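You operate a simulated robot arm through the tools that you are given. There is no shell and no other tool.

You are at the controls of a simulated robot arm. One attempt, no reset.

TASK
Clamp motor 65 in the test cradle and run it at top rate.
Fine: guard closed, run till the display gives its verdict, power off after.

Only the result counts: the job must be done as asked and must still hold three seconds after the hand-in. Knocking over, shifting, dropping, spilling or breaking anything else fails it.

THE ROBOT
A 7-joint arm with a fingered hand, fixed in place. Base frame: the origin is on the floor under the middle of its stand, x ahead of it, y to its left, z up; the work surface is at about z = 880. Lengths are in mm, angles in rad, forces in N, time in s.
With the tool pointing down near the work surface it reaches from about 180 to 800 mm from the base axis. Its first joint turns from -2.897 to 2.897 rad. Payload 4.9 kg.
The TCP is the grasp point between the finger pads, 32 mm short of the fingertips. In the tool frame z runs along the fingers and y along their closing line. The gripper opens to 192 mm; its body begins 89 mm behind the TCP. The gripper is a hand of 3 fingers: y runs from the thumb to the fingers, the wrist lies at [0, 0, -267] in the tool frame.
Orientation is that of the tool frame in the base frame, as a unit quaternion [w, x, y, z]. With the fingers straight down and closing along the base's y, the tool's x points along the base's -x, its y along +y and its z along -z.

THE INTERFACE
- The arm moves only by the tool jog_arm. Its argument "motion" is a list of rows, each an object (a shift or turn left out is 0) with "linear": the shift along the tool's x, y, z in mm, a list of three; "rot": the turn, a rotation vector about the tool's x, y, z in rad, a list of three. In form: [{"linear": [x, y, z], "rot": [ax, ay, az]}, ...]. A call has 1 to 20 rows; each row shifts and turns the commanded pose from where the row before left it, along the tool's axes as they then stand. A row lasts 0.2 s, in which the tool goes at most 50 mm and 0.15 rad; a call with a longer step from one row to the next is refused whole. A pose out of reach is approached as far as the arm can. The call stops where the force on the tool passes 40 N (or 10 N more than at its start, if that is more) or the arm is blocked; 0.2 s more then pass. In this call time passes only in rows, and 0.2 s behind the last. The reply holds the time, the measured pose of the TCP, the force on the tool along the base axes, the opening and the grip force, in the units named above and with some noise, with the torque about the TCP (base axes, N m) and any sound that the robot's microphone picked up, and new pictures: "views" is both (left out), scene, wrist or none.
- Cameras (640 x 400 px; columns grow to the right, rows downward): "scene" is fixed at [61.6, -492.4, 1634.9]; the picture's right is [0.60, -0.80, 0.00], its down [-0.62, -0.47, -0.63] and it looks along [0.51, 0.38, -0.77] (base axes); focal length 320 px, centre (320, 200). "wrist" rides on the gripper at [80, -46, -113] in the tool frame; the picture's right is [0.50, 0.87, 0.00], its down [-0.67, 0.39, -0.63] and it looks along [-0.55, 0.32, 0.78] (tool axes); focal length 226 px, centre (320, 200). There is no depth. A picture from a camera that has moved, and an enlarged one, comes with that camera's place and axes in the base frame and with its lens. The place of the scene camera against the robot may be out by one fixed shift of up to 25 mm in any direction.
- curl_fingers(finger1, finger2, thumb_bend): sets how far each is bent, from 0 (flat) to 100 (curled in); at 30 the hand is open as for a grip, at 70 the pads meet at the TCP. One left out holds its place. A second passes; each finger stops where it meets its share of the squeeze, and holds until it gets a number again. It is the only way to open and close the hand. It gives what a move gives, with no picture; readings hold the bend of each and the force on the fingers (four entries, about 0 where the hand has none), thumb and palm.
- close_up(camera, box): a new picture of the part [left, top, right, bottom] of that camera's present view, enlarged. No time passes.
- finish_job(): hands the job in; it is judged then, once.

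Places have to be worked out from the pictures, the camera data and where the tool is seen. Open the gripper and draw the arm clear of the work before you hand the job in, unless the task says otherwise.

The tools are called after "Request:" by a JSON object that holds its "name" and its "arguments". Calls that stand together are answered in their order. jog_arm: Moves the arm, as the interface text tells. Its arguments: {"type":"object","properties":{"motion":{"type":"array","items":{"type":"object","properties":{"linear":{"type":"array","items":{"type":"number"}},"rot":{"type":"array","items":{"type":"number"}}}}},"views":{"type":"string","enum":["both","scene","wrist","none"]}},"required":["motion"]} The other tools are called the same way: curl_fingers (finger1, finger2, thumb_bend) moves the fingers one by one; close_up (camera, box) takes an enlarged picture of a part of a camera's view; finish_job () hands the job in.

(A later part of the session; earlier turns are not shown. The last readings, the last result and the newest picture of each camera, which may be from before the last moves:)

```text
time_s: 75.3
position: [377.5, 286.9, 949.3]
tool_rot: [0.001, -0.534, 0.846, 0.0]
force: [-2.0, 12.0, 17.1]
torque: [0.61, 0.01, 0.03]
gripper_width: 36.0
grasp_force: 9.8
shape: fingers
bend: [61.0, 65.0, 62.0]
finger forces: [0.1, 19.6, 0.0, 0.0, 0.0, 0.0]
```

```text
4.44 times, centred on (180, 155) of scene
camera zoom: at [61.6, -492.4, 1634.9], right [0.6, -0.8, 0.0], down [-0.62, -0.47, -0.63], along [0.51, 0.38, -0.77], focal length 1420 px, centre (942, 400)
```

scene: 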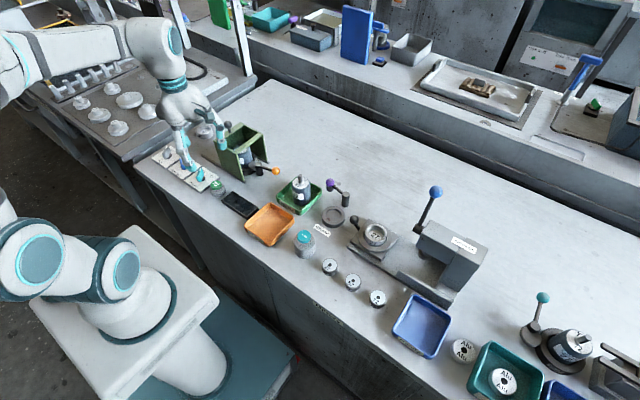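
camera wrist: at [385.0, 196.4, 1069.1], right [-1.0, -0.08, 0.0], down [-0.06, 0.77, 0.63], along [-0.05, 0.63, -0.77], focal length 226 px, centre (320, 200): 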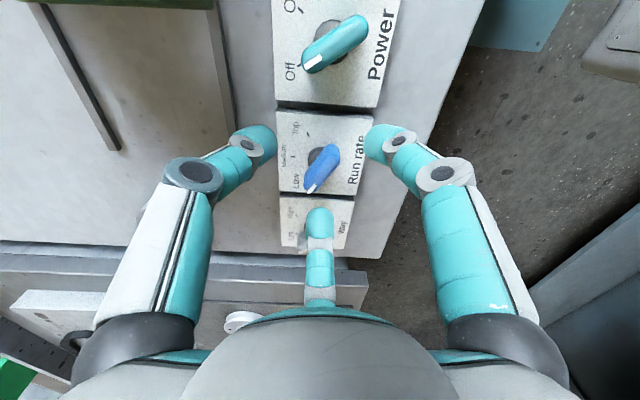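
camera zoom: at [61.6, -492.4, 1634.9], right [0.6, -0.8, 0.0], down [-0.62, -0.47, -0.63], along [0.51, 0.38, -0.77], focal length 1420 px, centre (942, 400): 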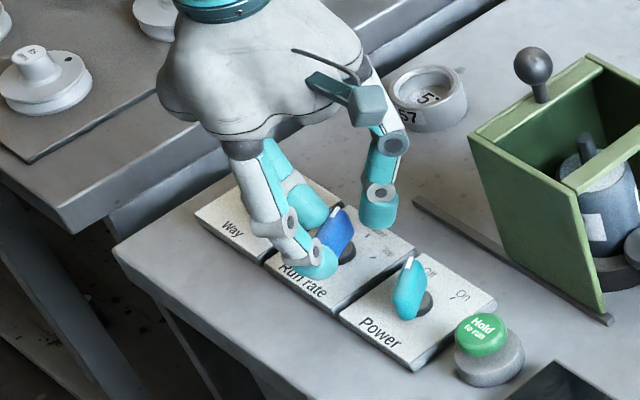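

Finger 2 now presses on the middle of the bar. A cleaner way: raise, fold thumb and finger 1 away, and use finger 2 alone to push the pointer end around.

Request:
{"name": "curl_fingers", "arguments": {"finger2": 60}}

Request:
{"name": "jog_arm", "arguments": {"motion": [{"linear": [0, 0, -10]}, {"linear": [0, 0, -20]}], "views": "none"}}

Request:
{"name": "curl_fingers", "arguments": {"finger1": 88, "thumb_bend": 88}}

Request:
{"name": "close_up", "arguments": {"camera": "wrist", "box": [160, 80, 480, 280]}}

Request:
{"name": "close_up", "arguments": {"camera": "scene", "box": [130, 100, 230, 190]}}

```text
time_s: 76.3
position: [376.1, 288.4, 948.6]
tool_rot: [0.0, -0.534, 0.845, 0.0]
force: [0.2, -0.1, 0.1]
torque: [0.0, -0.02, 0.02]
gripper_width: 35.9
grasp_force: 0.1
shape: fingers
bend: [61.0, 60.0, 62.0]
finger forces: [0.0, 0.0, 0.0, 0.0, 0.0, 0.0]
```

```text
time_s: 77.0
position: [376.9, 289.2, 979.1]
tool_rot: [0.001, -0.535, 0.845, 0.0]
force: [0.2, 0.4, -0.6]
torque: [0.03, 0.01, -0.02]
gripper_width: 35.9
grasp_force: 0.1
shape: fingers
bend: [61.0, 60.0, 62.0]
finger forces: [0.0, 0.1, 0.0, 0.0, 0.1, 0.0]
```

```text
time_s: 78.0
position: [375.3, 288.3, 979.0]
tool_rot: [0.001, -0.534, 0.845, 0.0]
force: [-0.2, -0.4, -0.8]
torque: [0.03, 0.0, 0.01]
gripper_width: 0.0
grasp_force: 0.1
shape: fingers
bend: [81.0, 60.0, 82.0]
finger forces: [0.1, 0.1, 0.0, 0.0, 0.0, 0.1]
```

```text
2.00 times, centred on (320, 180) of wrist
camera zoom: at [384.8, 196.6, 1092.8], right [-1.0, -0.08, 0.0], down [-0.06, 0.77, 0.63], along [-0.05, 0.63, -0.77], focal length 452 px, centre (320, 240)
```

zoom: 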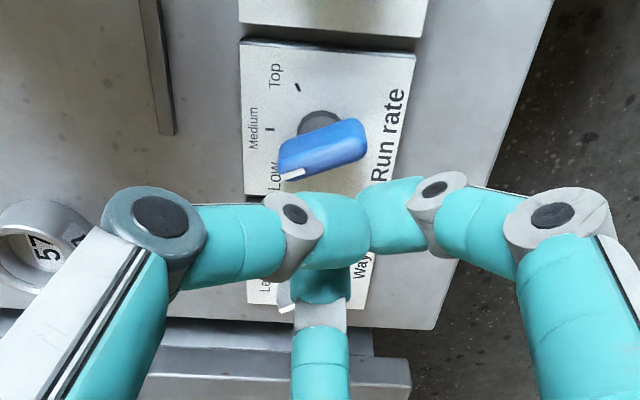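

```text
4.44 times, centred on (180, 145) of scene
camera zoom: at [61.6, -492.4, 1634.9], right [0.6, -0.8, 0.0], down [-0.62, -0.47, -0.63], along [0.51, 0.38, -0.77], focal length 1420 px, centre (942, 444)
```

zoom: 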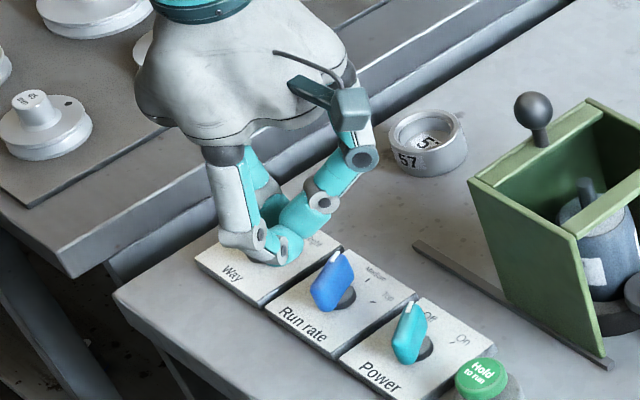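

Thumb and finger 1 are folded together above; finger 2 alone sticks down. The bar is at about 30° now. I place finger 2 behind the pointer half and lower.

Request:
{"name": "jog_arm", "arguments": {"motion": [{"linear": [-9.9, -7.3, 0]}, {"linear": [0, 0, 15]}, {"linear": [0, 0, 10]}, {"linear": [0, 0, 6]}], "views": "wrist"}}

Request:
{"name": "close_up", "arguments": {"camera": "wrist", "box": [160, 80, 480, 280]}}

Request:
{"name": "close_up", "arguments": {"camera": "scene", "box": [130, 110, 230, 200]}}

```text
time_s: 79.0
position: [387.8, 294.4, 947.4]
tool_rot: [0.001, -0.533, 0.846, 0.0]
force: [0.3, 0.4, -0.5]
torque: [0.02, 0.01, 0.0]
gripper_width: 0.1
grasp_force: 0.1
shape: fingers
bend: [81.0, 60.0, 82.0]
finger forces: [0.0, 0.1, 0.0, 0.0, 0.0, 0.0]
camera wrist: at [396.0, 202.3, 1061.6], right [-1.0, -0.08, 0.0], down [-0.06, 0.77, 0.63], along [-0.05, 0.63, -0.77], focal length 226 px, centre (320, 200)
```

wrist: 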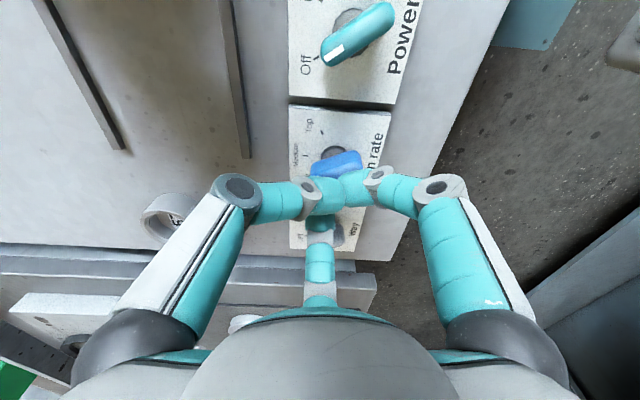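

```text
2.00 times, centred on (320, 180) of wrist
camera zoom: at [396.0, 202.3, 1061.6], right [-1.0, -0.08, 0.0], down [-0.06, 0.77, 0.63], along [-0.05, 0.63, -0.77], focal length 452 px, centre (320, 240)
```

zoom: 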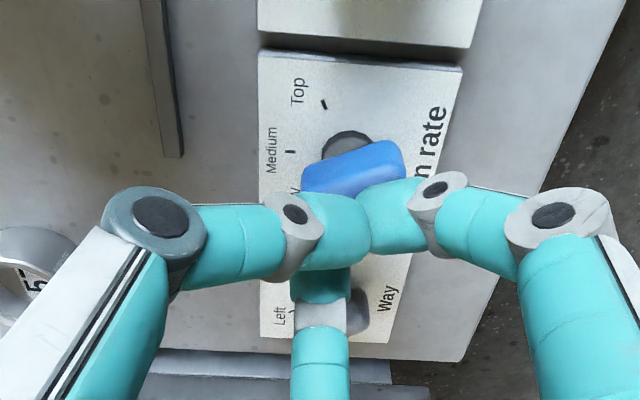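

```text
4.44 times, centred on (180, 155) of scene
camera zoom: at [61.6, -492.4, 1634.9], right [0.6, -0.8, 0.0], down [-0.62, -0.47, -0.63], along [0.51, 0.38, -0.77], focal length 1420 px, centre (942, 400)
```

zoom: 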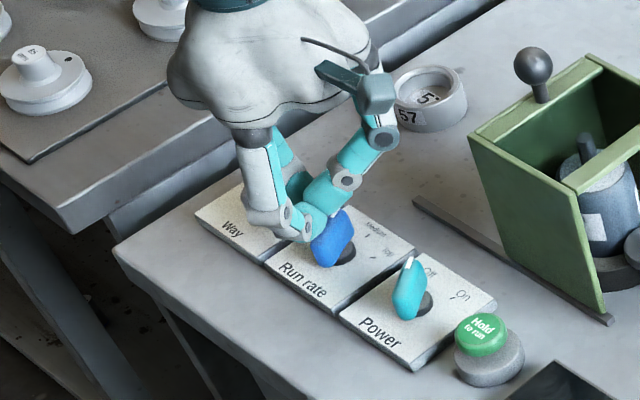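

No contact yet. I engage the bar (about 9 mm toward -y), then start rotating the hand about the knob axis.

Request:
{"name": "jog_arm", "arguments": {"motion": [{"linear": [4, -1.9, 0]}, {"linear": [4, -1.9, 0]}, {"linear": [1.78, 0.25, 0], "rot": [0, 0, 0.14]}, {"linear": [1.78, 0.25, 0], "rot": [0, 0, 0.14]}], "views": "none"}}

Request:
{"name": "close_up", "arguments": {"camera": "wrist", "box": [160, 80, 480, 280]}}

Request:
{"name": "close_up", "arguments": {"camera": "scene", "box": [130, 110, 230, 200]}}

```text
time_s: 80.0
position: [385.2, 282.7, 948.7]
tool_rot: [0.001, -0.409, 0.912, 0.001]
force: [-0.6, 0.8, -0.2]
torque: [0.03, 0.05, 0.0]
gripper_width: 0.0
grasp_force: 0.1
shape: fingers
bend: [81.0, 60.0, 82.0]
finger forces: [0.0, 0.8, 0.0, 0.0, 0.0, 0.1]
```

```text
2.00 times, centred on (320, 180) of wrist
camera zoom: at [368.2, 192.0, 1061.5], right [-0.98, 0.2, 0.0], down [0.16, 0.76, 0.63], along [0.13, 0.62, -0.77], focal length 452 px, centre (320, 240)
```

zoom: 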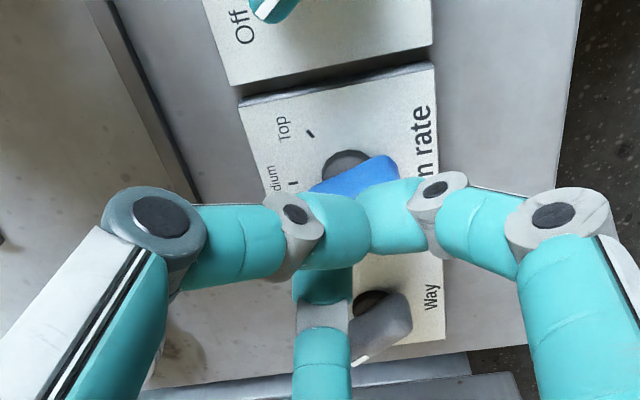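

```text
4.44 times, centred on (180, 155) of scene
camera zoom: at [61.6, -492.4, 1634.9], right [0.6, -0.8, 0.0], down [-0.62, -0.47, -0.63], along [0.51, 0.38, -0.77], focal length 1420 px, centre (942, 400)
```

zoom: 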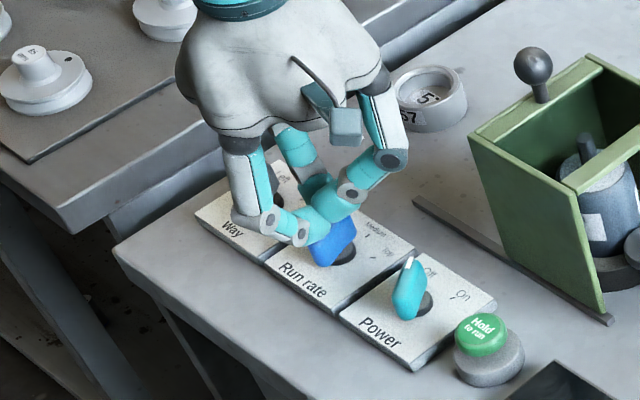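

Finger 2 is in contact (0.8 N) and the bar is following. Continuing the rotation.

Request:
{"name": "jog_arm", "arguments": {"motion": [{"linear": [1.78, 0.25, 0], "rot": [0, 0, 0.14]}, {"linear": [1.78, 0.25, 0], "rot": [0, 0, 0.14]}, {"linear": [1.78, 0.25, 0], "rot": [0, 0, 0.14]}], "views": "none"}}

Request:
{"name": "close_up", "arguments": {"camera": "wrist", "box": [160, 80, 480, 280]}}

Request:
{"name": "close_up", "arguments": {"camera": "scene", "box": [130, 110, 230, 200]}}

```text
time_s: 80.8
position: [380.1, 280.1, 949.1]
tool_rot: [0.0, -0.21, 0.978, 0.001]
force: [-0.4, 1.4, -0.1]
torque: [0.08, 0.02, 0.01]
gripper_width: 0.0
grasp_force: 1.0
shape: fingers
bend: [81.0, 59.0, 82.0]
finger forces: [0.0, 1.4, 0.0, 0.0, 0.0, 0.0]
```

```text
2.00 times, centred on (320, 180) of wrist
camera zoom: at [328.4, 204.5, 1061.7], right [-0.81, 0.58, 0.0], down [0.45, 0.63, 0.63], along [0.37, 0.51, -0.77], focal length 452 px, centre (320, 240)
```

zoom: 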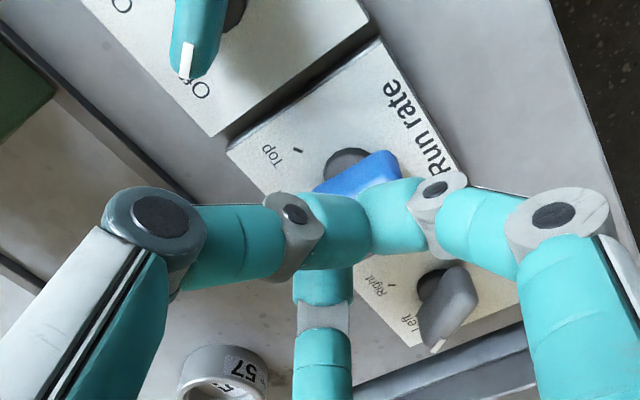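

```text
4.44 times, centred on (180, 155) of scene
camera zoom: at [61.6, -492.4, 1634.9], right [0.6, -0.8, 0.0], down [-0.62, -0.47, -0.63], along [0.51, 0.38, -0.77], focal length 1420 px, centre (942, 400)
```

zoom: 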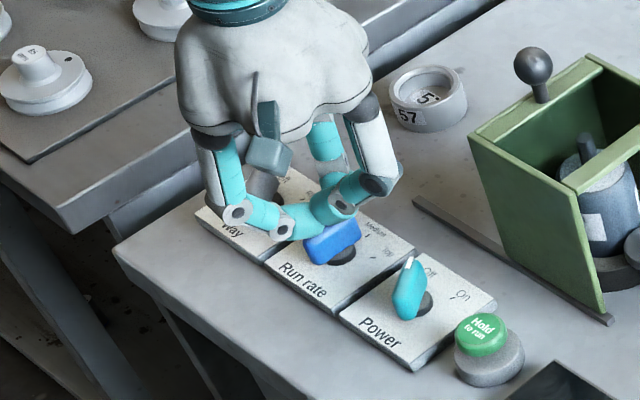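

The bar turns together with the hand. Continuing toward Top.

Request:
{"name": "jog_arm", "arguments": {"motion": [{"linear": [1.78, 0.25, 0], "rot": [0, 0, 0.14]}, {"linear": [1.78, 0.25, 0], "rot": [0, 0, 0.14]}, {"linear": [1.78, 0.25, 0], "rot": [0, 0, 0.14]}, {"linear": [1.78, 0.25, 0], "rot": [0, 0, 0.14]}], "views": "none"}}

Request:
{"name": "close_up", "arguments": {"camera": "wrist", "box": [160, 80, 480, 280]}}

Request:
{"name": "close_up", "arguments": {"camera": "scene", "box": [130, 110, 230, 200]}}

```text
time_s: 81.8
position: [374.5, 279.6, 947.8]
tool_rot: [0.001, 0.068, 0.998, 0.001]
force: [-0.1, -1.3, 0.2]
torque: [-0.02, 0.01, 0.01]
gripper_width: 0.0
grasp_force: 0.2
shape: fingers
bend: [81.0, 59.0, 82.0]
finger forces: [0.0, 0.4, 0.0, 0.0, 0.0, 0.0]
```

```text
2.00 times, centred on (320, 180) of wrist
camera zoom: at [290.1, 243.9, 1061.7], right [-0.38, 0.93, 0.0], down [0.72, 0.29, 0.63], along [0.58, 0.24, -0.77], focal length 452 px, centre (320, 240)
```

zoom: 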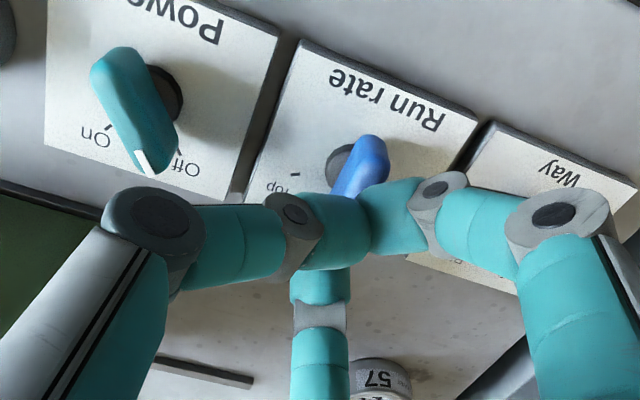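

```text
4.44 times, centred on (180, 155) of scene
camera zoom: at [61.6, -492.4, 1634.9], right [0.6, -0.8, 0.0], down [-0.62, -0.47, -0.63], along [0.51, 0.38, -0.77], focal length 1420 px, centre (942, 400)
```

zoom: 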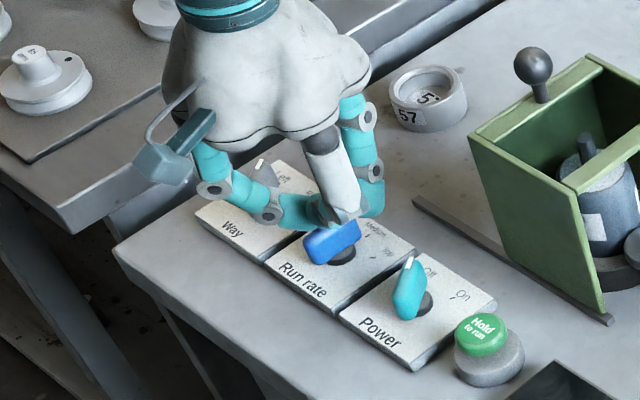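

The bar has stopped at Medium (pointing +x) and finger 2 slid off its end because it was not square to the bar. I raise, rotate back so that finger 2 faces -y, and re-check the bar.

Request:
{"name": "jog_arm", "arguments": {"motion": [{"linear": [0, 0, -15]}, {"linear": [0, 0, -20]}, {"rot": [0, 0, -0.1355]}, {"rot": [0, 0, -0.1355]}, {"rot": [0, 0, -0.1355]}, {"rot": [0, 0, -0.1355]}, {"rot": [0, 0, -0.1355]}, {"rot": [0, 0, -0.1355]}, {"rot": [0, 0, -0.1355]}, {"rot": [0, 0, -0.1355]}, {"rot": [0, 0, -0.1355]}], "views": "none"}}

Request:
{"name": "close_up", "arguments": {"camera": "wrist", "box": [160, 60, 480, 260]}}

Request:
{"name": "close_up", "arguments": {"camera": "scene", "box": [130, 110, 230, 200]}}

```text
time_s: 84.2
position: [373.1, 278.2, 983.1]
tool_rot: [0.0, -0.517, 0.856, 0.001]
force: [-0.7, 0.0, 0.7]
torque: [0.0, -0.02, 0.03]
gripper_width: 0.3
grasp_force: 0.1
shape: fingers
bend: [81.0, 60.0, 82.0]
finger forces: [0.0, 0.1, 0.0, 0.0, 0.1, 0.0]
```

```text
2.00 times, centred on (320, 160) of wrist
camera zoom: at [379.0, 186.6, 1096.7], right [-1.0, -0.04, 0.0], down [-0.03, 0.77, 0.63], along [-0.03, 0.63, -0.77], focal length 452 px, centre (320, 280)
```

zoom: 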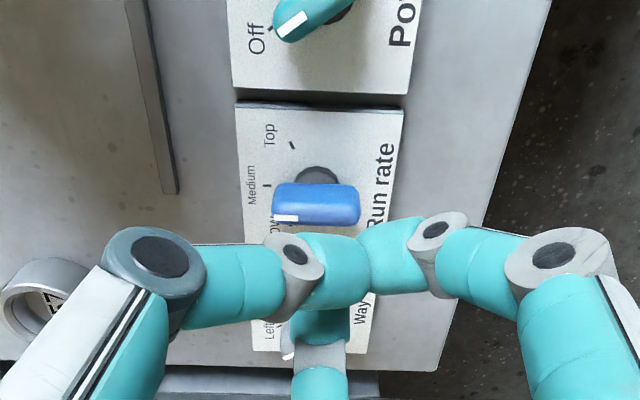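

```text
4.44 times, centred on (180, 155) of scene
camera zoom: at [61.6, -492.4, 1634.9], right [0.6, -0.8, 0.0], down [-0.62, -0.47, -0.63], along [0.51, 0.38, -0.77], focal length 1420 px, centre (942, 400)
```

zoom: 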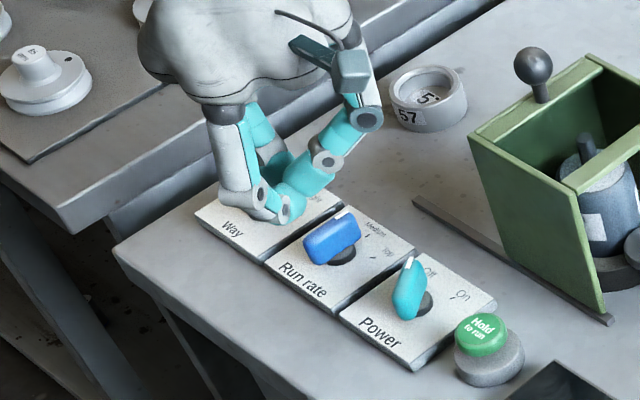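

The bar is exactly at Medium. I set finger 2 square behind the pointer half (offset ≈15 mm toward the pointer) and lower.

Request:
{"name": "jog_arm", "arguments": {"motion": [{"linear": [-10.8, -12.6, 0]}, {"linear": [0, 0, 18]}, {"linear": [0, 0, 12]}, {"linear": [0, 0, 6]}], "views": "none"}}

Request:
{"name": "close_up", "arguments": {"camera": "wrist", "box": [160, 60, 480, 260]}}

Request:
{"name": "close_up", "arguments": {"camera": "scene", "box": [130, 110, 230, 200]}}

```text
time_s: 85.2
position: [389.4, 283.8, 946.4]
tool_rot: [0.001, -0.517, 0.856, 0.001]
force: [1.1, -0.5, 0.2]
torque: [-0.03, -0.04, 0.01]
gripper_width: 0.0
grasp_force: 0.0
shape: fingers
bend: [81.0, 60.0, 82.0]
finger forces: [0.1, 0.0, 0.1, 0.0, 0.0, 0.0]
```

```text
2.00 times, centred on (320, 160) of wrist
camera zoom: at [394.7, 190.4, 1061.0], right [-1.0, -0.04, 0.0], down [-0.03, 0.77, 0.63], along [-0.02, 0.63, -0.77], focal length 452 px, centre (320, 280)
```

zoom: 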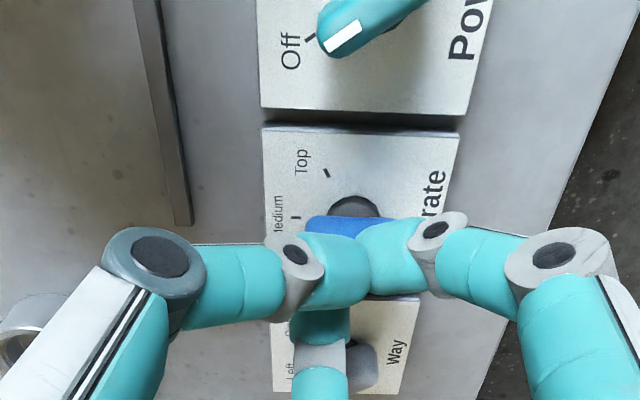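

```text
4.44 times, centred on (180, 155) of scene
camera zoom: at [61.6, -492.4, 1634.9], right [0.6, -0.8, 0.0], down [-0.62, -0.47, -0.63], along [0.51, 0.38, -0.77], focal length 1420 px, centre (942, 400)
```

zoom: 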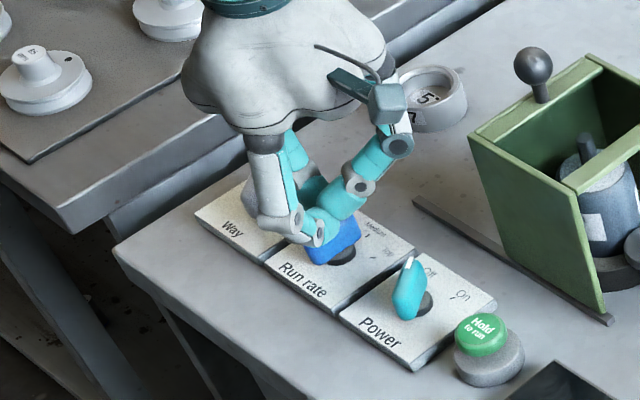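

In position without contact. Engaging toward -y by about 8 mm and checking the finger force.

Request:
{"name": "jog_arm", "arguments": {"motion": [{"linear": [3.5, -1.9, 0]}, {"linear": [3.5, -1.9, 0]}, {"linear": [1.8, -0.9, 0]}], "views": "none"}}

Request:
{"name": "jog_arm", "arguments": {"motion": [{"linear": [2.68, 0.96, 0], "rot": [0, 0, 0.14]}, {"linear": [2.68, 0.96, 0], "rot": [0, 0, 0.14]}], "views": "none"}}

Request:
{"name": "close_up", "arguments": {"camera": "wrist", "box": [160, 60, 480, 260]}}

Request:
{"name": "close_up", "arguments": {"camera": "scene", "box": [130, 110, 230, 200]}}

```text
time_s: 86.0
position: [391.2, 273.2, 946.7]
tool_rot: [0.002, -0.516, 0.856, 0.001]
force: [0.4, 2.4, 1.0]
torque: [0.08, -0.03, 0.02]
gripper_width: 0.0
grasp_force: 1.0
shape: fingers
bend: [81.0, 59.0, 82.0]
finger forces: [0.0, 2.4, 0.0, 0.0, 0.0, 0.0]
```

```text
time_s: 86.5
position: [385.2, 269.0, 946.4]
tool_rot: [-0.001, -0.392, 0.92, 0.001]
force: [0.6, 1.7, 0.6]
torque: [0.03, 0.0, 0.0]
gripper_width: 0.0
grasp_force: 0.5
shape: fingers
bend: [81.0, 59.0, 82.0]
finger forces: [0.0, 1.0, 0.1, 0.0, 0.1, 0.1]
```

```text
2.00 times, centred on (320, 160) of wrist
camera zoom: at [364.8, 179.2, 1060.5], right [-0.97, 0.24, 0.0], down [0.19, 0.75, 0.63], along [0.15, 0.61, -0.77], focal length 452 px, centre (320, 280)
```

zoom: 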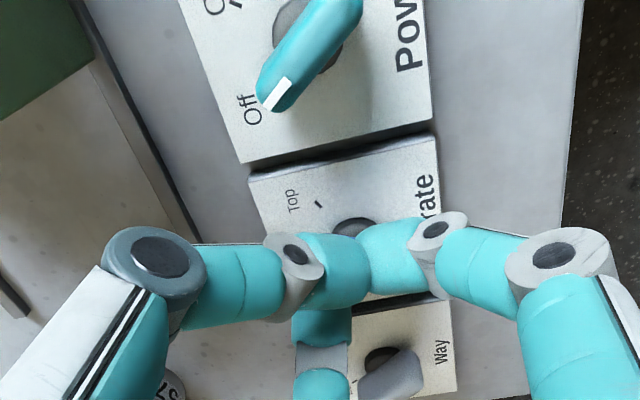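

```text
4.44 times, centred on (180, 155) of scene
camera zoom: at [61.6, -492.4, 1634.9], right [0.6, -0.8, 0.0], down [-0.62, -0.47, -0.63], along [0.51, 0.38, -0.77], focal length 1420 px, centre (942, 400)
```

zoom: 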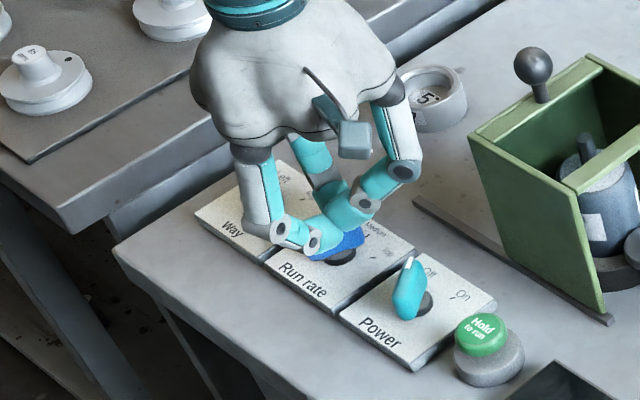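

Finger force ~1–2 N and the bar appears to follow past Medium. Continuing three more rows.

Request:
{"name": "jog_arm", "arguments": {"motion": [{"linear": [2.68, 0.96, 0], "rot": [0, 0, 0.14]}, {"linear": [2.68, 0.96, 0], "rot": [0, 0, 0.14]}], "views": "none"}}

Request:
{"name": "close_up", "arguments": {"camera": "scene", "box": [150, 130, 230, 200]}}

Request:
{"name": "jog_arm", "arguments": {"motion": [{"linear": [2.68, 0.96, 0], "rot": [0, 0, 0.14]}, {"linear": [2.68, 0.96, 0], "rot": [0, 0, 0.14]}], "views": "none"}}

Request:
{"name": "close_up", "arguments": {"camera": "scene", "box": [150, 130, 230, 200]}}

Request:
{"name": "close_up", "arguments": {"camera": "wrist", "box": [160, 60, 480, 260]}}

```text
time_s: 87.2
position: [380.3, 267.4, 947.3]
tool_rot: [0.001, -0.259, 0.966, 0.001]
force: [-0.5, 1.1, -0.7]
torque: [0.03, 0.02, 0.0]
gripper_width: 0.2
grasp_force: 0.7
shape: fingers
bend: [81.0, 59.0, 82.0]
finger forces: [0.0, 0.9, 0.0, 0.0, 0.0, 0.0]
```

```text
5.71 times, centred on (190, 165) of scene
camera zoom: at [61.6, -492.4, 1634.9], right [0.6, -0.8, 0.0], down [-0.62, -0.47, -0.63], along [0.51, 0.38, -0.77], focal length 1826 px, centre (1063, 400)
```

zoom: 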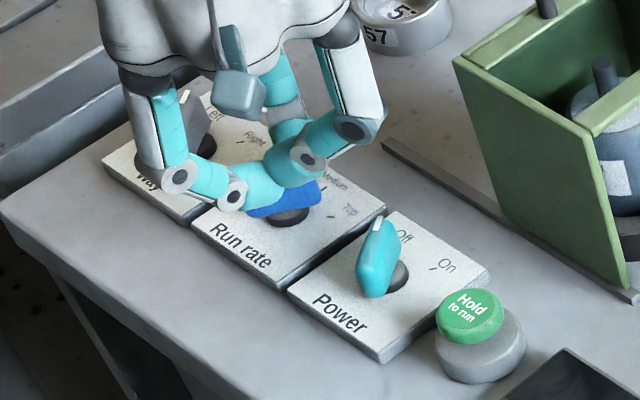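

```text
time_s: 87.8
position: [374.2, 266.4, 948.0]
tool_rot: [0.0, -0.122, 0.993, 0.001]
force: [0.1, 1.6, -0.2]
torque: [0.03, 0.01, 0.0]
gripper_width: 0.0
grasp_force: 0.5
shape: fingers
bend: [81.0, 59.0, 82.0]
finger forces: [0.0, 0.8, 0.0, 0.0, 0.1, 0.0]
```

```text
5.71 times, centred on (190, 165) of scene
camera zoom: at [61.6, -492.4, 1634.9], right [0.6, -0.8, 0.0], down [-0.62, -0.47, -0.63], along [0.51, 0.38, -0.77], focal length 1826 px, centre (1063, 400)
```

zoom: 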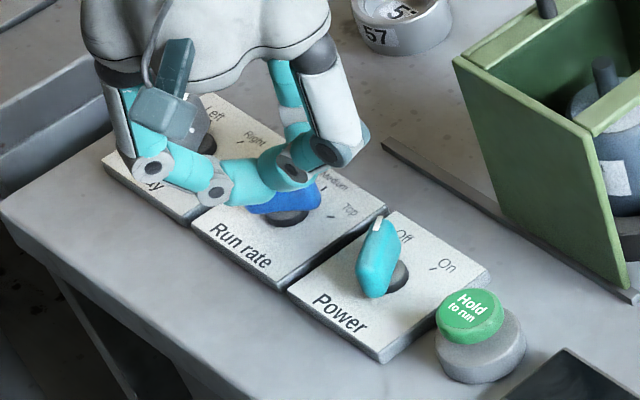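

```text
2.00 times, centred on (320, 160) of wrist
camera zoom: at [309.8, 202.1, 1060.7], right [-0.69, 0.72, 0.0], down [0.56, 0.54, 0.63], along [0.45, 0.44, -0.77], focal length 452 px, centre (320, 280)
```

zoom: 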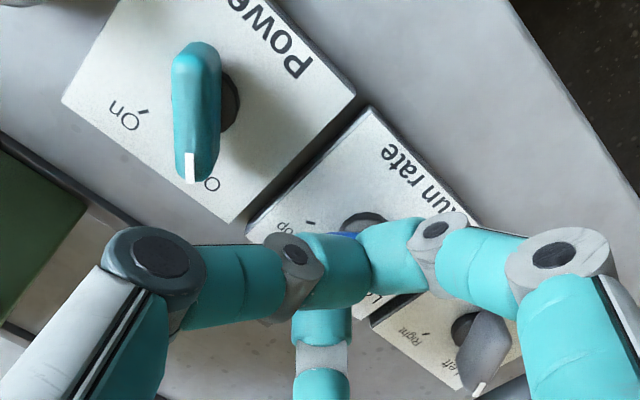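

In the scene view the bar is now nearly horizontal, i.e. about -45 to -50°, heading to Top. Two more rows.

Request:
{"name": "jog_arm", "arguments": {"motion": [{"linear": [2.68, 0.96, 0], "rot": [0, 0, 0.14]}, {"linear": [1.34, 0.48, 0], "rot": [0, 0, 0.07]}], "views": "none"}}

Request:
{"name": "close_up", "arguments": {"camera": "scene", "box": [150, 130, 230, 200]}}

Request:
{"name": "jog_arm", "arguments": {"motion": [{"linear": [1.34, 0.48, 0], "rot": [0, 0, 0.07]}], "views": "none"}}

Request:
{"name": "close_up", "arguments": {"camera": "scene", "box": [150, 130, 230, 200]}}

```text
time_s: 88.3
position: [371.0, 265.7, 946.6]
tool_rot: [0.0, -0.017, 1.0, 0.001]
force: [-0.4, 0.2, -0.1]
torque: [0.01, 0.0, -0.03]
gripper_width: 0.0
grasp_force: 0.3
shape: fingers
bend: [81.0, 60.0, 82.0]
finger forces: [0.0, 0.3, 0.0, 0.0, 0.0, 0.0]
```

```text
5.71 times, centred on (190, 165) of scene
camera zoom: at [61.6, -492.4, 1634.9], right [0.6, -0.8, 0.0], down [-0.62, -0.47, -0.63], along [0.51, 0.38, -0.77], focal length 1826 px, centre (1063, 400)
```

zoom: 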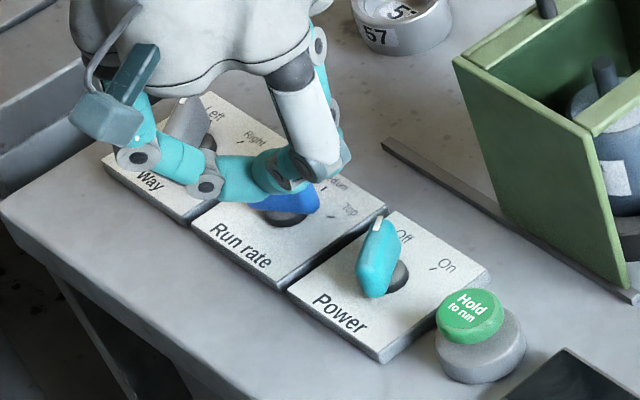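

```text
time_s: 88.8
position: [369.2, 267.6, 947.0]
tool_rot: [0.0, 0.019, 1.0, 0.001]
force: [0.2, 1.0, -0.2]
torque: [0.0, 0.0, -0.01]
gripper_width: 0.0
grasp_force: 0.8
shape: fingers
bend: [81.0, 59.0, 82.0]
finger forces: [0.1, 1.0, 0.1, 0.0, 0.0, 0.1]
```

```text
5.71 times, centred on (190, 165) of scene
camera zoom: at [61.6, -492.4, 1634.9], right [0.6, -0.8, 0.0], down [-0.62, -0.47, -0.63], along [0.51, 0.38, -0.77], focal length 1826 px, centre (1063, 400)
```

zoom: 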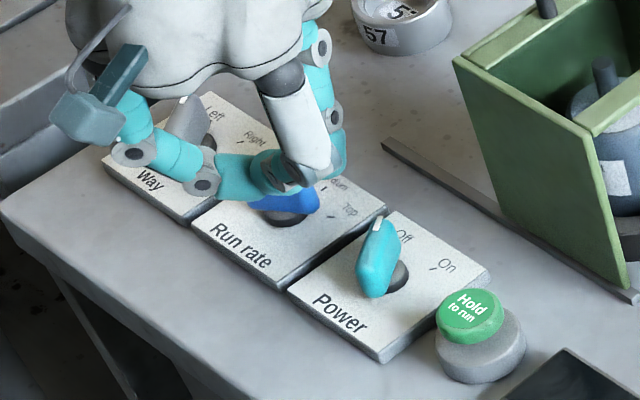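

Tool has turned ≈64° since Medium; force is only 1 N. I continue in small steps to find the Top stop.

Request:
{"name": "jog_arm", "arguments": {"motion": [{"linear": [1.34, 0.48, 0], "rot": [0, 0, 0.07]}, {"linear": [1.34, 0.48, 0], "rot": [0, 0, 0.07]}], "views": "none"}}

Request:
{"name": "close_up", "arguments": {"camera": "scene", "box": [150, 130, 230, 200]}}

Request:
{"name": "jog_arm", "arguments": {"motion": [{"linear": [1.34, 0.48, 0], "rot": [0, 0, 0.07]}], "views": "none"}}

Request:
{"name": "close_up", "arguments": {"camera": "wrist", "box": [160, 60, 480, 260]}}

```text
time_s: 89.3
position: [366.9, 268.5, 947.4]
tool_rot: [-0.001, 0.087, 0.996, 0.001]
force: [1.9, 1.3, 0.4]
torque: [0.04, -0.06, 0.02]
gripper_width: 0.0
grasp_force: 0.6
shape: fingers
bend: [81.0, 59.0, 82.0]
finger forces: [0.1, 1.5, 0.0, 0.1, 0.1, 0.1]
```

```text
5.71 times, centred on (190, 165) of scene
camera zoom: at [61.6, -492.4, 1634.9], right [0.6, -0.8, 0.0], down [-0.62, -0.47, -0.63], along [0.51, 0.38, -0.77], focal length 1826 px, centre (1063, 400)
```

zoom: 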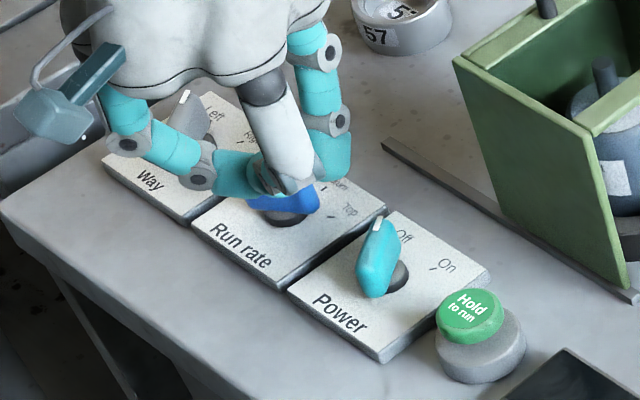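

```text
time_s: 89.8
position: [365.6, 269.6, 946.9]
tool_rot: [0.0, 0.122, 0.993, 0.001]
force: [1.6, 1.9, 0.7]
torque: [0.03, 0.01, 0.01]
gripper_width: 0.1
grasp_force: 0.6
shape: fingers
bend: [81.0, 59.0, 82.0]
finger forces: [0.0, 1.7, 0.0, 0.0, 0.1, 0.0]
```

```text
2.00 times, centred on (320, 160) of wrist
camera zoom: at [278.2, 243.6, 1060.7], right [-0.28, 0.96, 0.0], down [0.75, 0.21, 0.63], along [0.61, 0.18, -0.77], focal length 452 px, centre (320, 280)
```

zoom: 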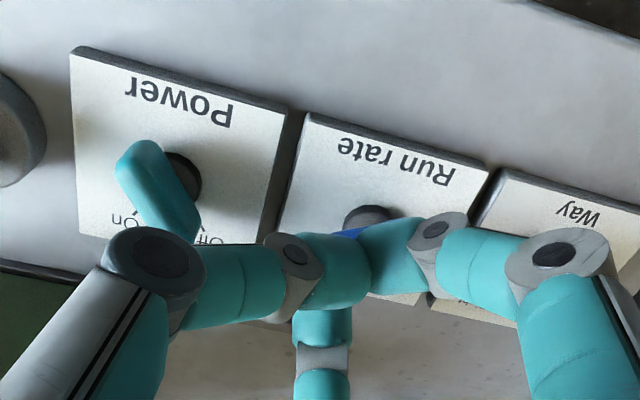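

I lift the hand 70 mm to see where the run-rate pointer has ended up.

Request:
{"name": "jog_arm", "arguments": {"motion": [{"linear": [0, 0, -15]}, {"linear": [0, 0, -25]}, {"linear": [0, 0, -30]}], "views": "none"}}

Request:
{"name": "close_up", "arguments": {"camera": "wrist", "box": [220, 60, 420, 200]}}

Request:
{"name": "close_up", "arguments": {"camera": "scene", "box": [150, 130, 230, 200]}}

```text
time_s: 90.5
position: [366.2, 270.0, 1018.5]
tool_rot: [-0.001, 0.122, 0.993, 0.002]
force: [-0.1, -0.1, 0.6]
torque: [0.05, -0.05, 0.0]
gripper_width: 0.3
grasp_force: 0.1
shape: fingers
bend: [81.0, 60.0, 82.0]
finger forces: [0.1, 0.0, 0.0, 0.1, 0.0, 0.1]
```

```text
2.86 times, centred on (320, 130) of wrist
camera zoom: at [278.3, 243.5, 1131.1], right [-0.28, 0.96, 0.0], down [0.75, 0.21, 0.63], along [0.61, 0.18, -0.78], focal length 646 px, centre (320, 400)
```

zoom: 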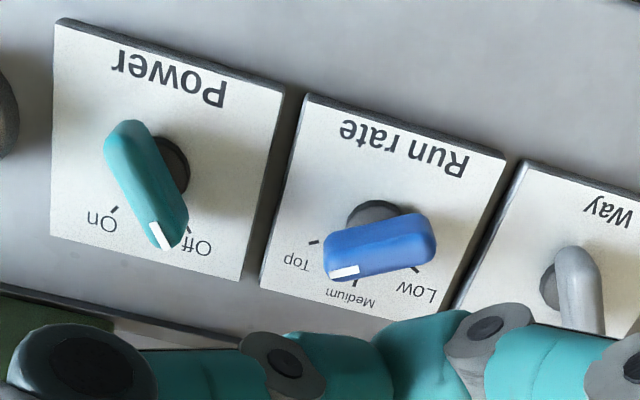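

```text
5.71 times, centred on (190, 165) of scene
camera zoom: at [61.6, -492.4, 1634.9], right [0.6, -0.8, 0.0], down [-0.62, -0.47, -0.63], along [0.51, 0.38, -0.77], focal length 1826 px, centre (1063, 400)
```

zoom: 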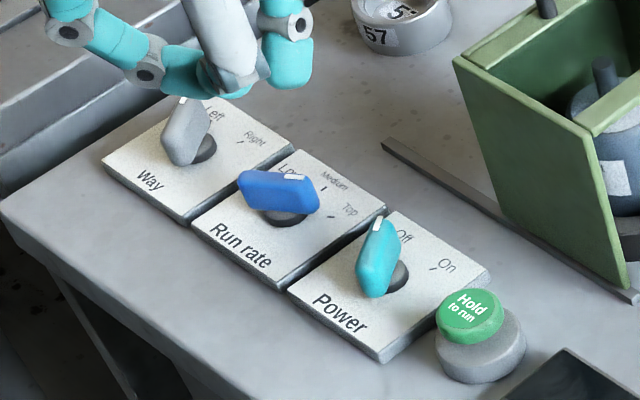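

Now it's clear: the run-rate pointer is at about -48°, between Medium and Top (Top tick at ≈-65°). One more push is needed; I re-place finger 2 behind the pointer, square to the Top direction, and lower again.

Request:
{"name": "jog_arm", "arguments": {"motion": [{"linear": [-8.8, 6.9, 0]}, {"rot": [0, 0, -0.14]}, {"linear": [0, 0, 30]}, {"linear": [0, 0, 25]}, {"linear": [0, 0, 12]}, {"linear": [0, 0, 5]}], "views": "none"}}

Request:
{"name": "jog_arm", "arguments": {"motion": [{"linear": [4.33, -2.5, 0]}, {"linear": [4.33, -2.5, 0]}], "views": "none"}}

Request:
{"name": "close_up", "arguments": {"camera": "scene", "box": [150, 130, 230, 200]}}

```text
time_s: 92.0
position: [374.7, 274.0, 946.0]
tool_rot: [0.001, 0.051, 0.999, 0.0]
force: [-0.2, 0.0, -0.2]
torque: [0.01, -0.03, 0.01]
gripper_width: 0.1
grasp_force: 0.1
shape: fingers
bend: [81.0, 60.0, 82.0]
finger forces: [0.1, 0.0, 0.0, 0.1, 0.1, 0.1]
```

```text
time_s: 92.5
position: [367.5, 269.7, 945.4]
tool_rot: [0.0, 0.051, 0.999, 0.001]
force: [1.5, 0.6, 0.7]
torque: [0.05, -0.03, 0.01]
gripper_width: 0.1
grasp_force: 0.9
shape: fingers
bend: [81.0, 59.0, 82.0]
finger forces: [0.0, 1.4, 0.0, 0.0, 0.1, 0.0]
```

```text
5.71 times, centred on (190, 165) of scene
camera zoom: at [61.6, -492.4, 1634.9], right [0.6, -0.8, 0.0], down [-0.62, -0.47, -0.63], along [0.51, 0.38, -0.77], focal length 1826 px, centre (1063, 400)
```

zoom: 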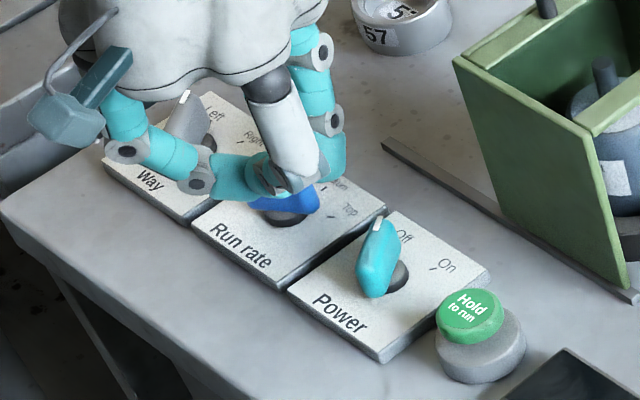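

Contact again at 1.4 N. Pushing further along the finger's normal in small rows.

Request:
{"name": "jog_arm", "arguments": {"motion": [{"linear": [2.6, -1.5, 0]}, {"linear": [2.6, -1.5, 0]}], "views": "none"}}

Request:
{"name": "jog_arm", "arguments": {"motion": [{"linear": [2.6, -1.5, 0]}], "views": "none"}}

Request:
{"name": "close_up", "arguments": {"camera": "scene", "box": [150, 130, 230, 200]}}

Request:
{"name": "close_up", "arguments": {"camera": "wrist", "box": [220, 60, 420, 200]}}

```text
time_s: 93.2
position: [361.4, 267.9, 945.4]
tool_rot: [0.001, 0.051, 0.999, 0.002]
force: [4.8, 2.3, 2.2]
torque: [0.07, -0.19, -0.02]
gripper_width: 0.0
grasp_force: 1.8
shape: fingers
bend: [81.0, 57.0, 82.0]
finger forces: [0.1, 4.4, 0.0, 0.0, 0.0, 0.0]
```

```text
time_s: 93.5
position: [357.4, 267.6, 945.8]
tool_rot: [0.0, 0.052, 0.999, 0.001]
force: [5.1, 2.8, 4.5]
torque: [0.14, -0.28, 0.0]
gripper_width: 0.0
grasp_force: 3.7
shape: fingers
bend: [81.0, 56.0, 82.0]
finger forces: [0.0, 6.4, 0.0, 0.1, 0.0, 0.0]
```

```text
5.71 times, centred on (190, 165) of scene
camera zoom: at [61.6, -492.4, 1634.9], right [0.6, -0.8, 0.0], down [-0.62, -0.47, -0.63], along [0.51, 0.38, -0.77], focal length 1826 px, centre (1063, 400)
```

zoom: 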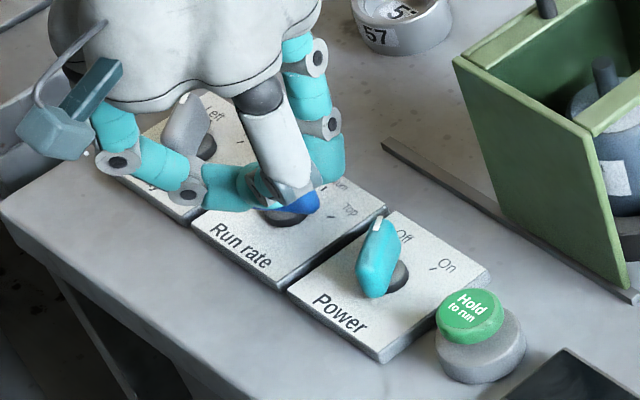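

```text
2.86 times, centred on (320, 130) of wrist
camera zoom: at [275.7, 228.6, 1059.0], right [-0.41, 0.91, 0.0], down [0.71, 0.31, 0.63], along [0.58, 0.26, -0.77], focal length 646 px, centre (320, 400)
```

zoom: 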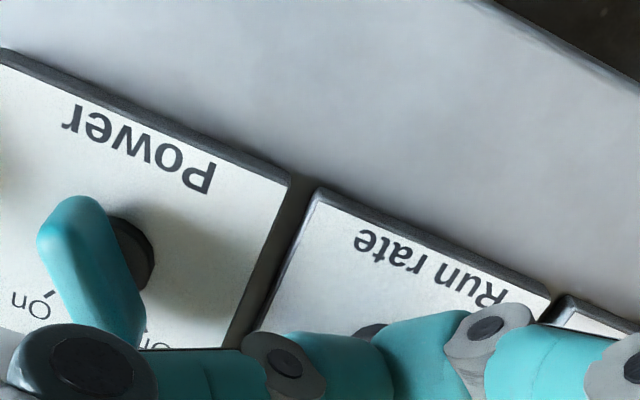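

Resistance rose to 6 N with the finger giving; likely at the stop. I back off a little, lift and look.

Request:
{"name": "jog_arm", "arguments": {"motion": [{"linear": [-5, 3, 0]}, {"linear": [-5, 3, -5]}, {"linear": [0, 0, -30]}, {"linear": [0, 0, -35]}], "views": "none"}}

Request:
{"name": "close_up", "arguments": {"camera": "wrist", "box": [220, 60, 420, 200]}}

Request:
{"name": "close_up", "arguments": {"camera": "scene", "box": [150, 130, 230, 200]}}

```text
time_s: 94.5
position: [369.0, 270.4, 1015.0]
tool_rot: [-0.001, 0.051, 0.999, 0.0]
force: [0.0, -0.9, -0.4]
torque: [0.0, 0.01, 0.0]
gripper_width: 0.0
grasp_force: 0.0
shape: fingers
bend: [81.0, 60.0, 82.0]
finger forces: [0.0, 0.1, 0.0, 0.1, 0.0, 0.1]
```

```text
2.86 times, centred on (320, 130) of wrist
camera zoom: at [286.2, 232.3, 1128.6], right [-0.41, 0.91, 0.0], down [0.71, 0.32, 0.63], along [0.58, 0.26, -0.78], focal length 646 px, centre (320, 400)
```

zoom: 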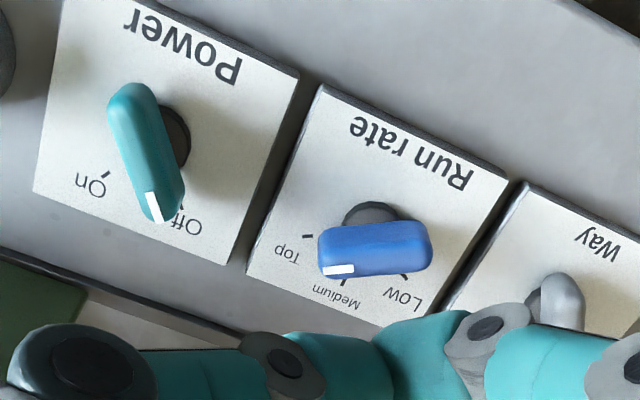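

```text
5.71 times, centred on (190, 165) of scene
camera zoom: at [61.6, -492.4, 1634.9], right [0.6, -0.8, 0.0], down [-0.62, -0.47, -0.63], along [0.51, 0.38, -0.77], focal length 1826 px, centre (1063, 400)
```

zoom: 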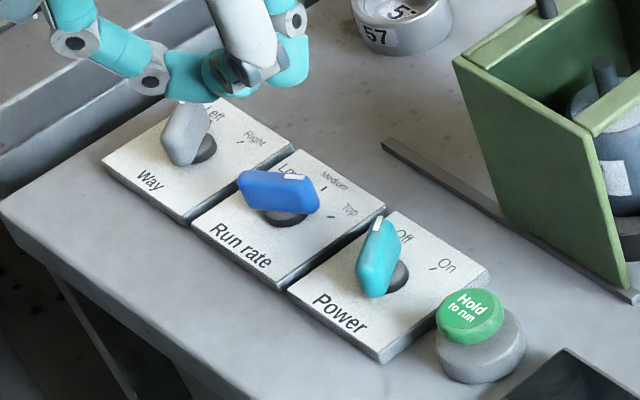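

Comparing scene views before and after, the bar did not move under the 6 N push: it is at its Top stop (≈-60°, in line with the Top tick). Now the Power knob: I'll use the thumb (extended on the -y side) to push the knob's tail toward +y, which turns the pointer from Off to On. Refold the fingers and move over.

Request:
{"name": "curl_fingers", "arguments": {"finger1": 70, "finger2": 60, "thumb_bend": 58}}

Request:
{"name": "curl_fingers", "arguments": {"finger1": 88, "finger2": 88, "thumb_bend": 60}}

Request:
{"name": "jog_arm", "arguments": {"motion": [{"linear": [3.4, -33.6, 0]}, {"linear": [3.4, -33.6, 0]}, {"rot": [0, 0, -0.14]}], "views": "wrist"}}

Request:
{"name": "close_up", "arguments": {"camera": "wrist", "box": [220, 60, 420, 220]}}

Request:
{"name": "close_up", "arguments": {"camera": "scene", "box": [150, 120, 250, 210]}}

```text
time_s: 95.5
position: [369.3, 270.4, 1014.6]
tool_rot: [-0.001, 0.052, 0.999, 0.001]
force: [0.4, 0.4, 0.2]
torque: [0.0, 0.0, 0.01]
gripper_width: 31.7
grasp_force: 0.0
shape: fingers
bend: [70.0, 60.0, 57.0]
finger forces: [0.1, 0.0, 0.0, 0.0, 0.1, 0.1]
```

```text
time_s: 96.5
position: [368.5, 269.7, 1015.0]
tool_rot: [0.0, 0.051, 0.999, 0.001]
force: [0.2, 0.4, -0.1]
torque: [-0.02, -0.01, 0.0]
gripper_width: 38.7
grasp_force: 0.1
shape: fingers
bend: [89.0, 80.0, 60.0]
finger forces: [0.0, 0.0, 0.1, 0.0, 0.0, 0.1]
```

```text
time_s: 97.3
position: [355.8, 205.0, 1014.0]
tool_rot: [0.0, -0.019, 1.0, 0.001]
force: [-0.2, 0.0, 0.5]
torque: [-0.01, -0.03, 0.0]
gripper_width: 38.5
grasp_force: 0.0
shape: fingers
bend: [89.0, 80.0, 60.0]
finger forces: [0.0, 0.0, 0.0, 0.0, 0.0, 0.1]
camera wrist: at [278.4, 154.9, 1128.3], right [-0.53, 0.85, 0.0], down [0.66, 0.41, 0.63], along [0.53, 0.34, -0.78], focal length 226 px, centre (320, 200)
```

wrist: 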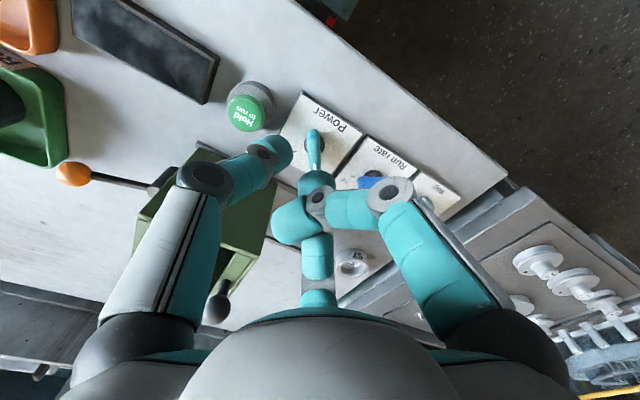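

```text
2.50 times, centred on (320, 140) of wrist
camera zoom: at [278.4, 154.9, 1128.3], right [-0.53, 0.85, 0.0], down [0.66, 0.41, 0.63], along [0.53, 0.34, -0.78], focal length 565 px, centre (320, 350)
```

zoom: 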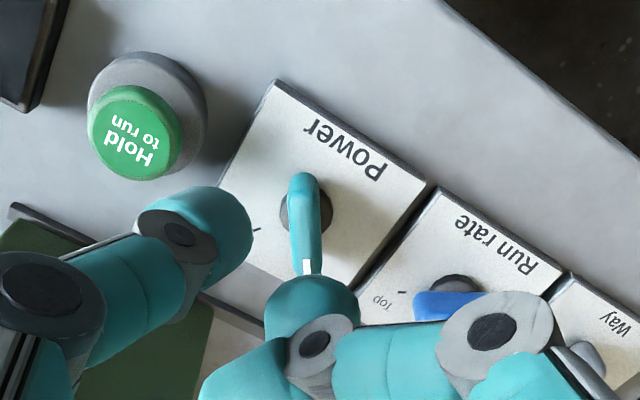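

```text
4.44 times, centred on (200, 165) of scene
camera zoom: at [61.6, -492.4, 1634.9], right [0.6, -0.8, 0.0], down [-0.62, -0.47, -0.63], along [0.51, 0.38, -0.77], focal length 1420 px, centre (853, 356)
```

zoom: 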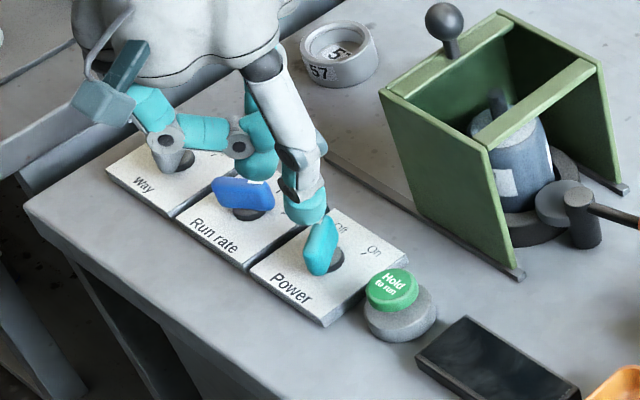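

Power knob axis ≈(376,208.5), pointer Off at ≈40°, On tick at ≈-38°. The thumb hangs on the -y side of the tail. I back off 6 mm in -y and lower to TCP ≈941.

Request:
{"name": "jog_arm", "arguments": {"motion": [{"linear": [0, -6, 15]}, {"linear": [0, 0, 25]}, {"linear": [0, 0, 20]}, {"linear": [0, 0, 9]}, {"linear": [0, 0, 4]}], "views": "none"}}

Request:
{"name": "close_up", "arguments": {"camera": "wrist", "box": [200, 80, 440, 260]}}

Request:
{"name": "close_up", "arguments": {"camera": "scene", "box": [150, 120, 250, 210]}}

```text
time_s: 98.5
position: [354.6, 199.5, 942.8]
tool_rot: [-0.001, -0.018, 1.0, 0.001]
force: [-1.1, -0.4, -0.2]
torque: [-0.01, -0.02, 0.02]
gripper_width: 38.6
grasp_force: 0.0
shape: fingers
bend: [89.0, 80.0, 60.0]
finger forces: [0.1, 0.1, 0.1, 0.1, 0.0, 0.0]
```

```text
2.22 times, centred on (320, 170) of wrist
camera zoom: at [278.5, 149.8, 1055.4], right [-0.53, 0.85, 0.0], down [0.66, 0.41, 0.63], along [0.54, 0.34, -0.77], focal length 502 px, centre (320, 267)
```

zoom: 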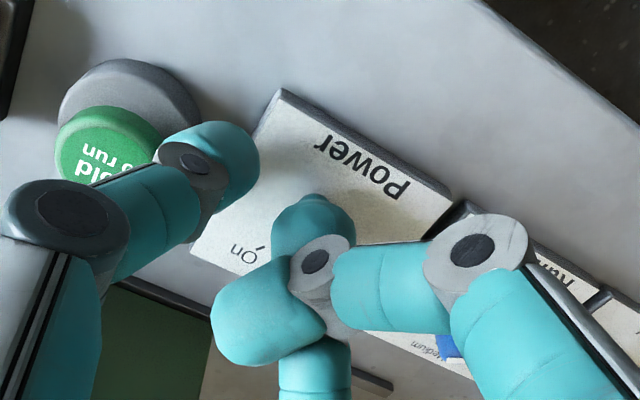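

```text
4.44 times, centred on (200, 165) of scene
camera zoom: at [61.6, -492.4, 1634.9], right [0.6, -0.8, 0.0], down [-0.62, -0.47, -0.63], along [0.51, 0.38, -0.77], focal length 1420 px, centre (853, 356)
```

zoom: 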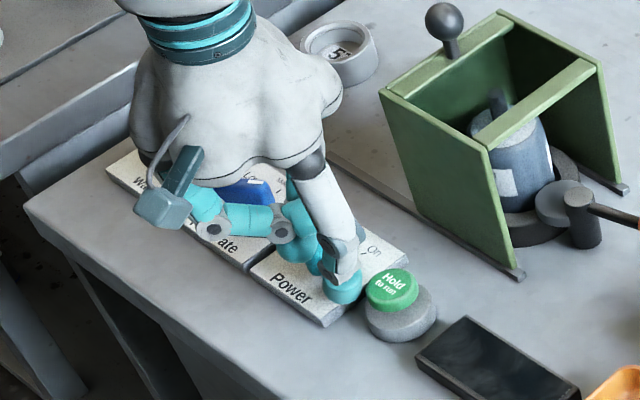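

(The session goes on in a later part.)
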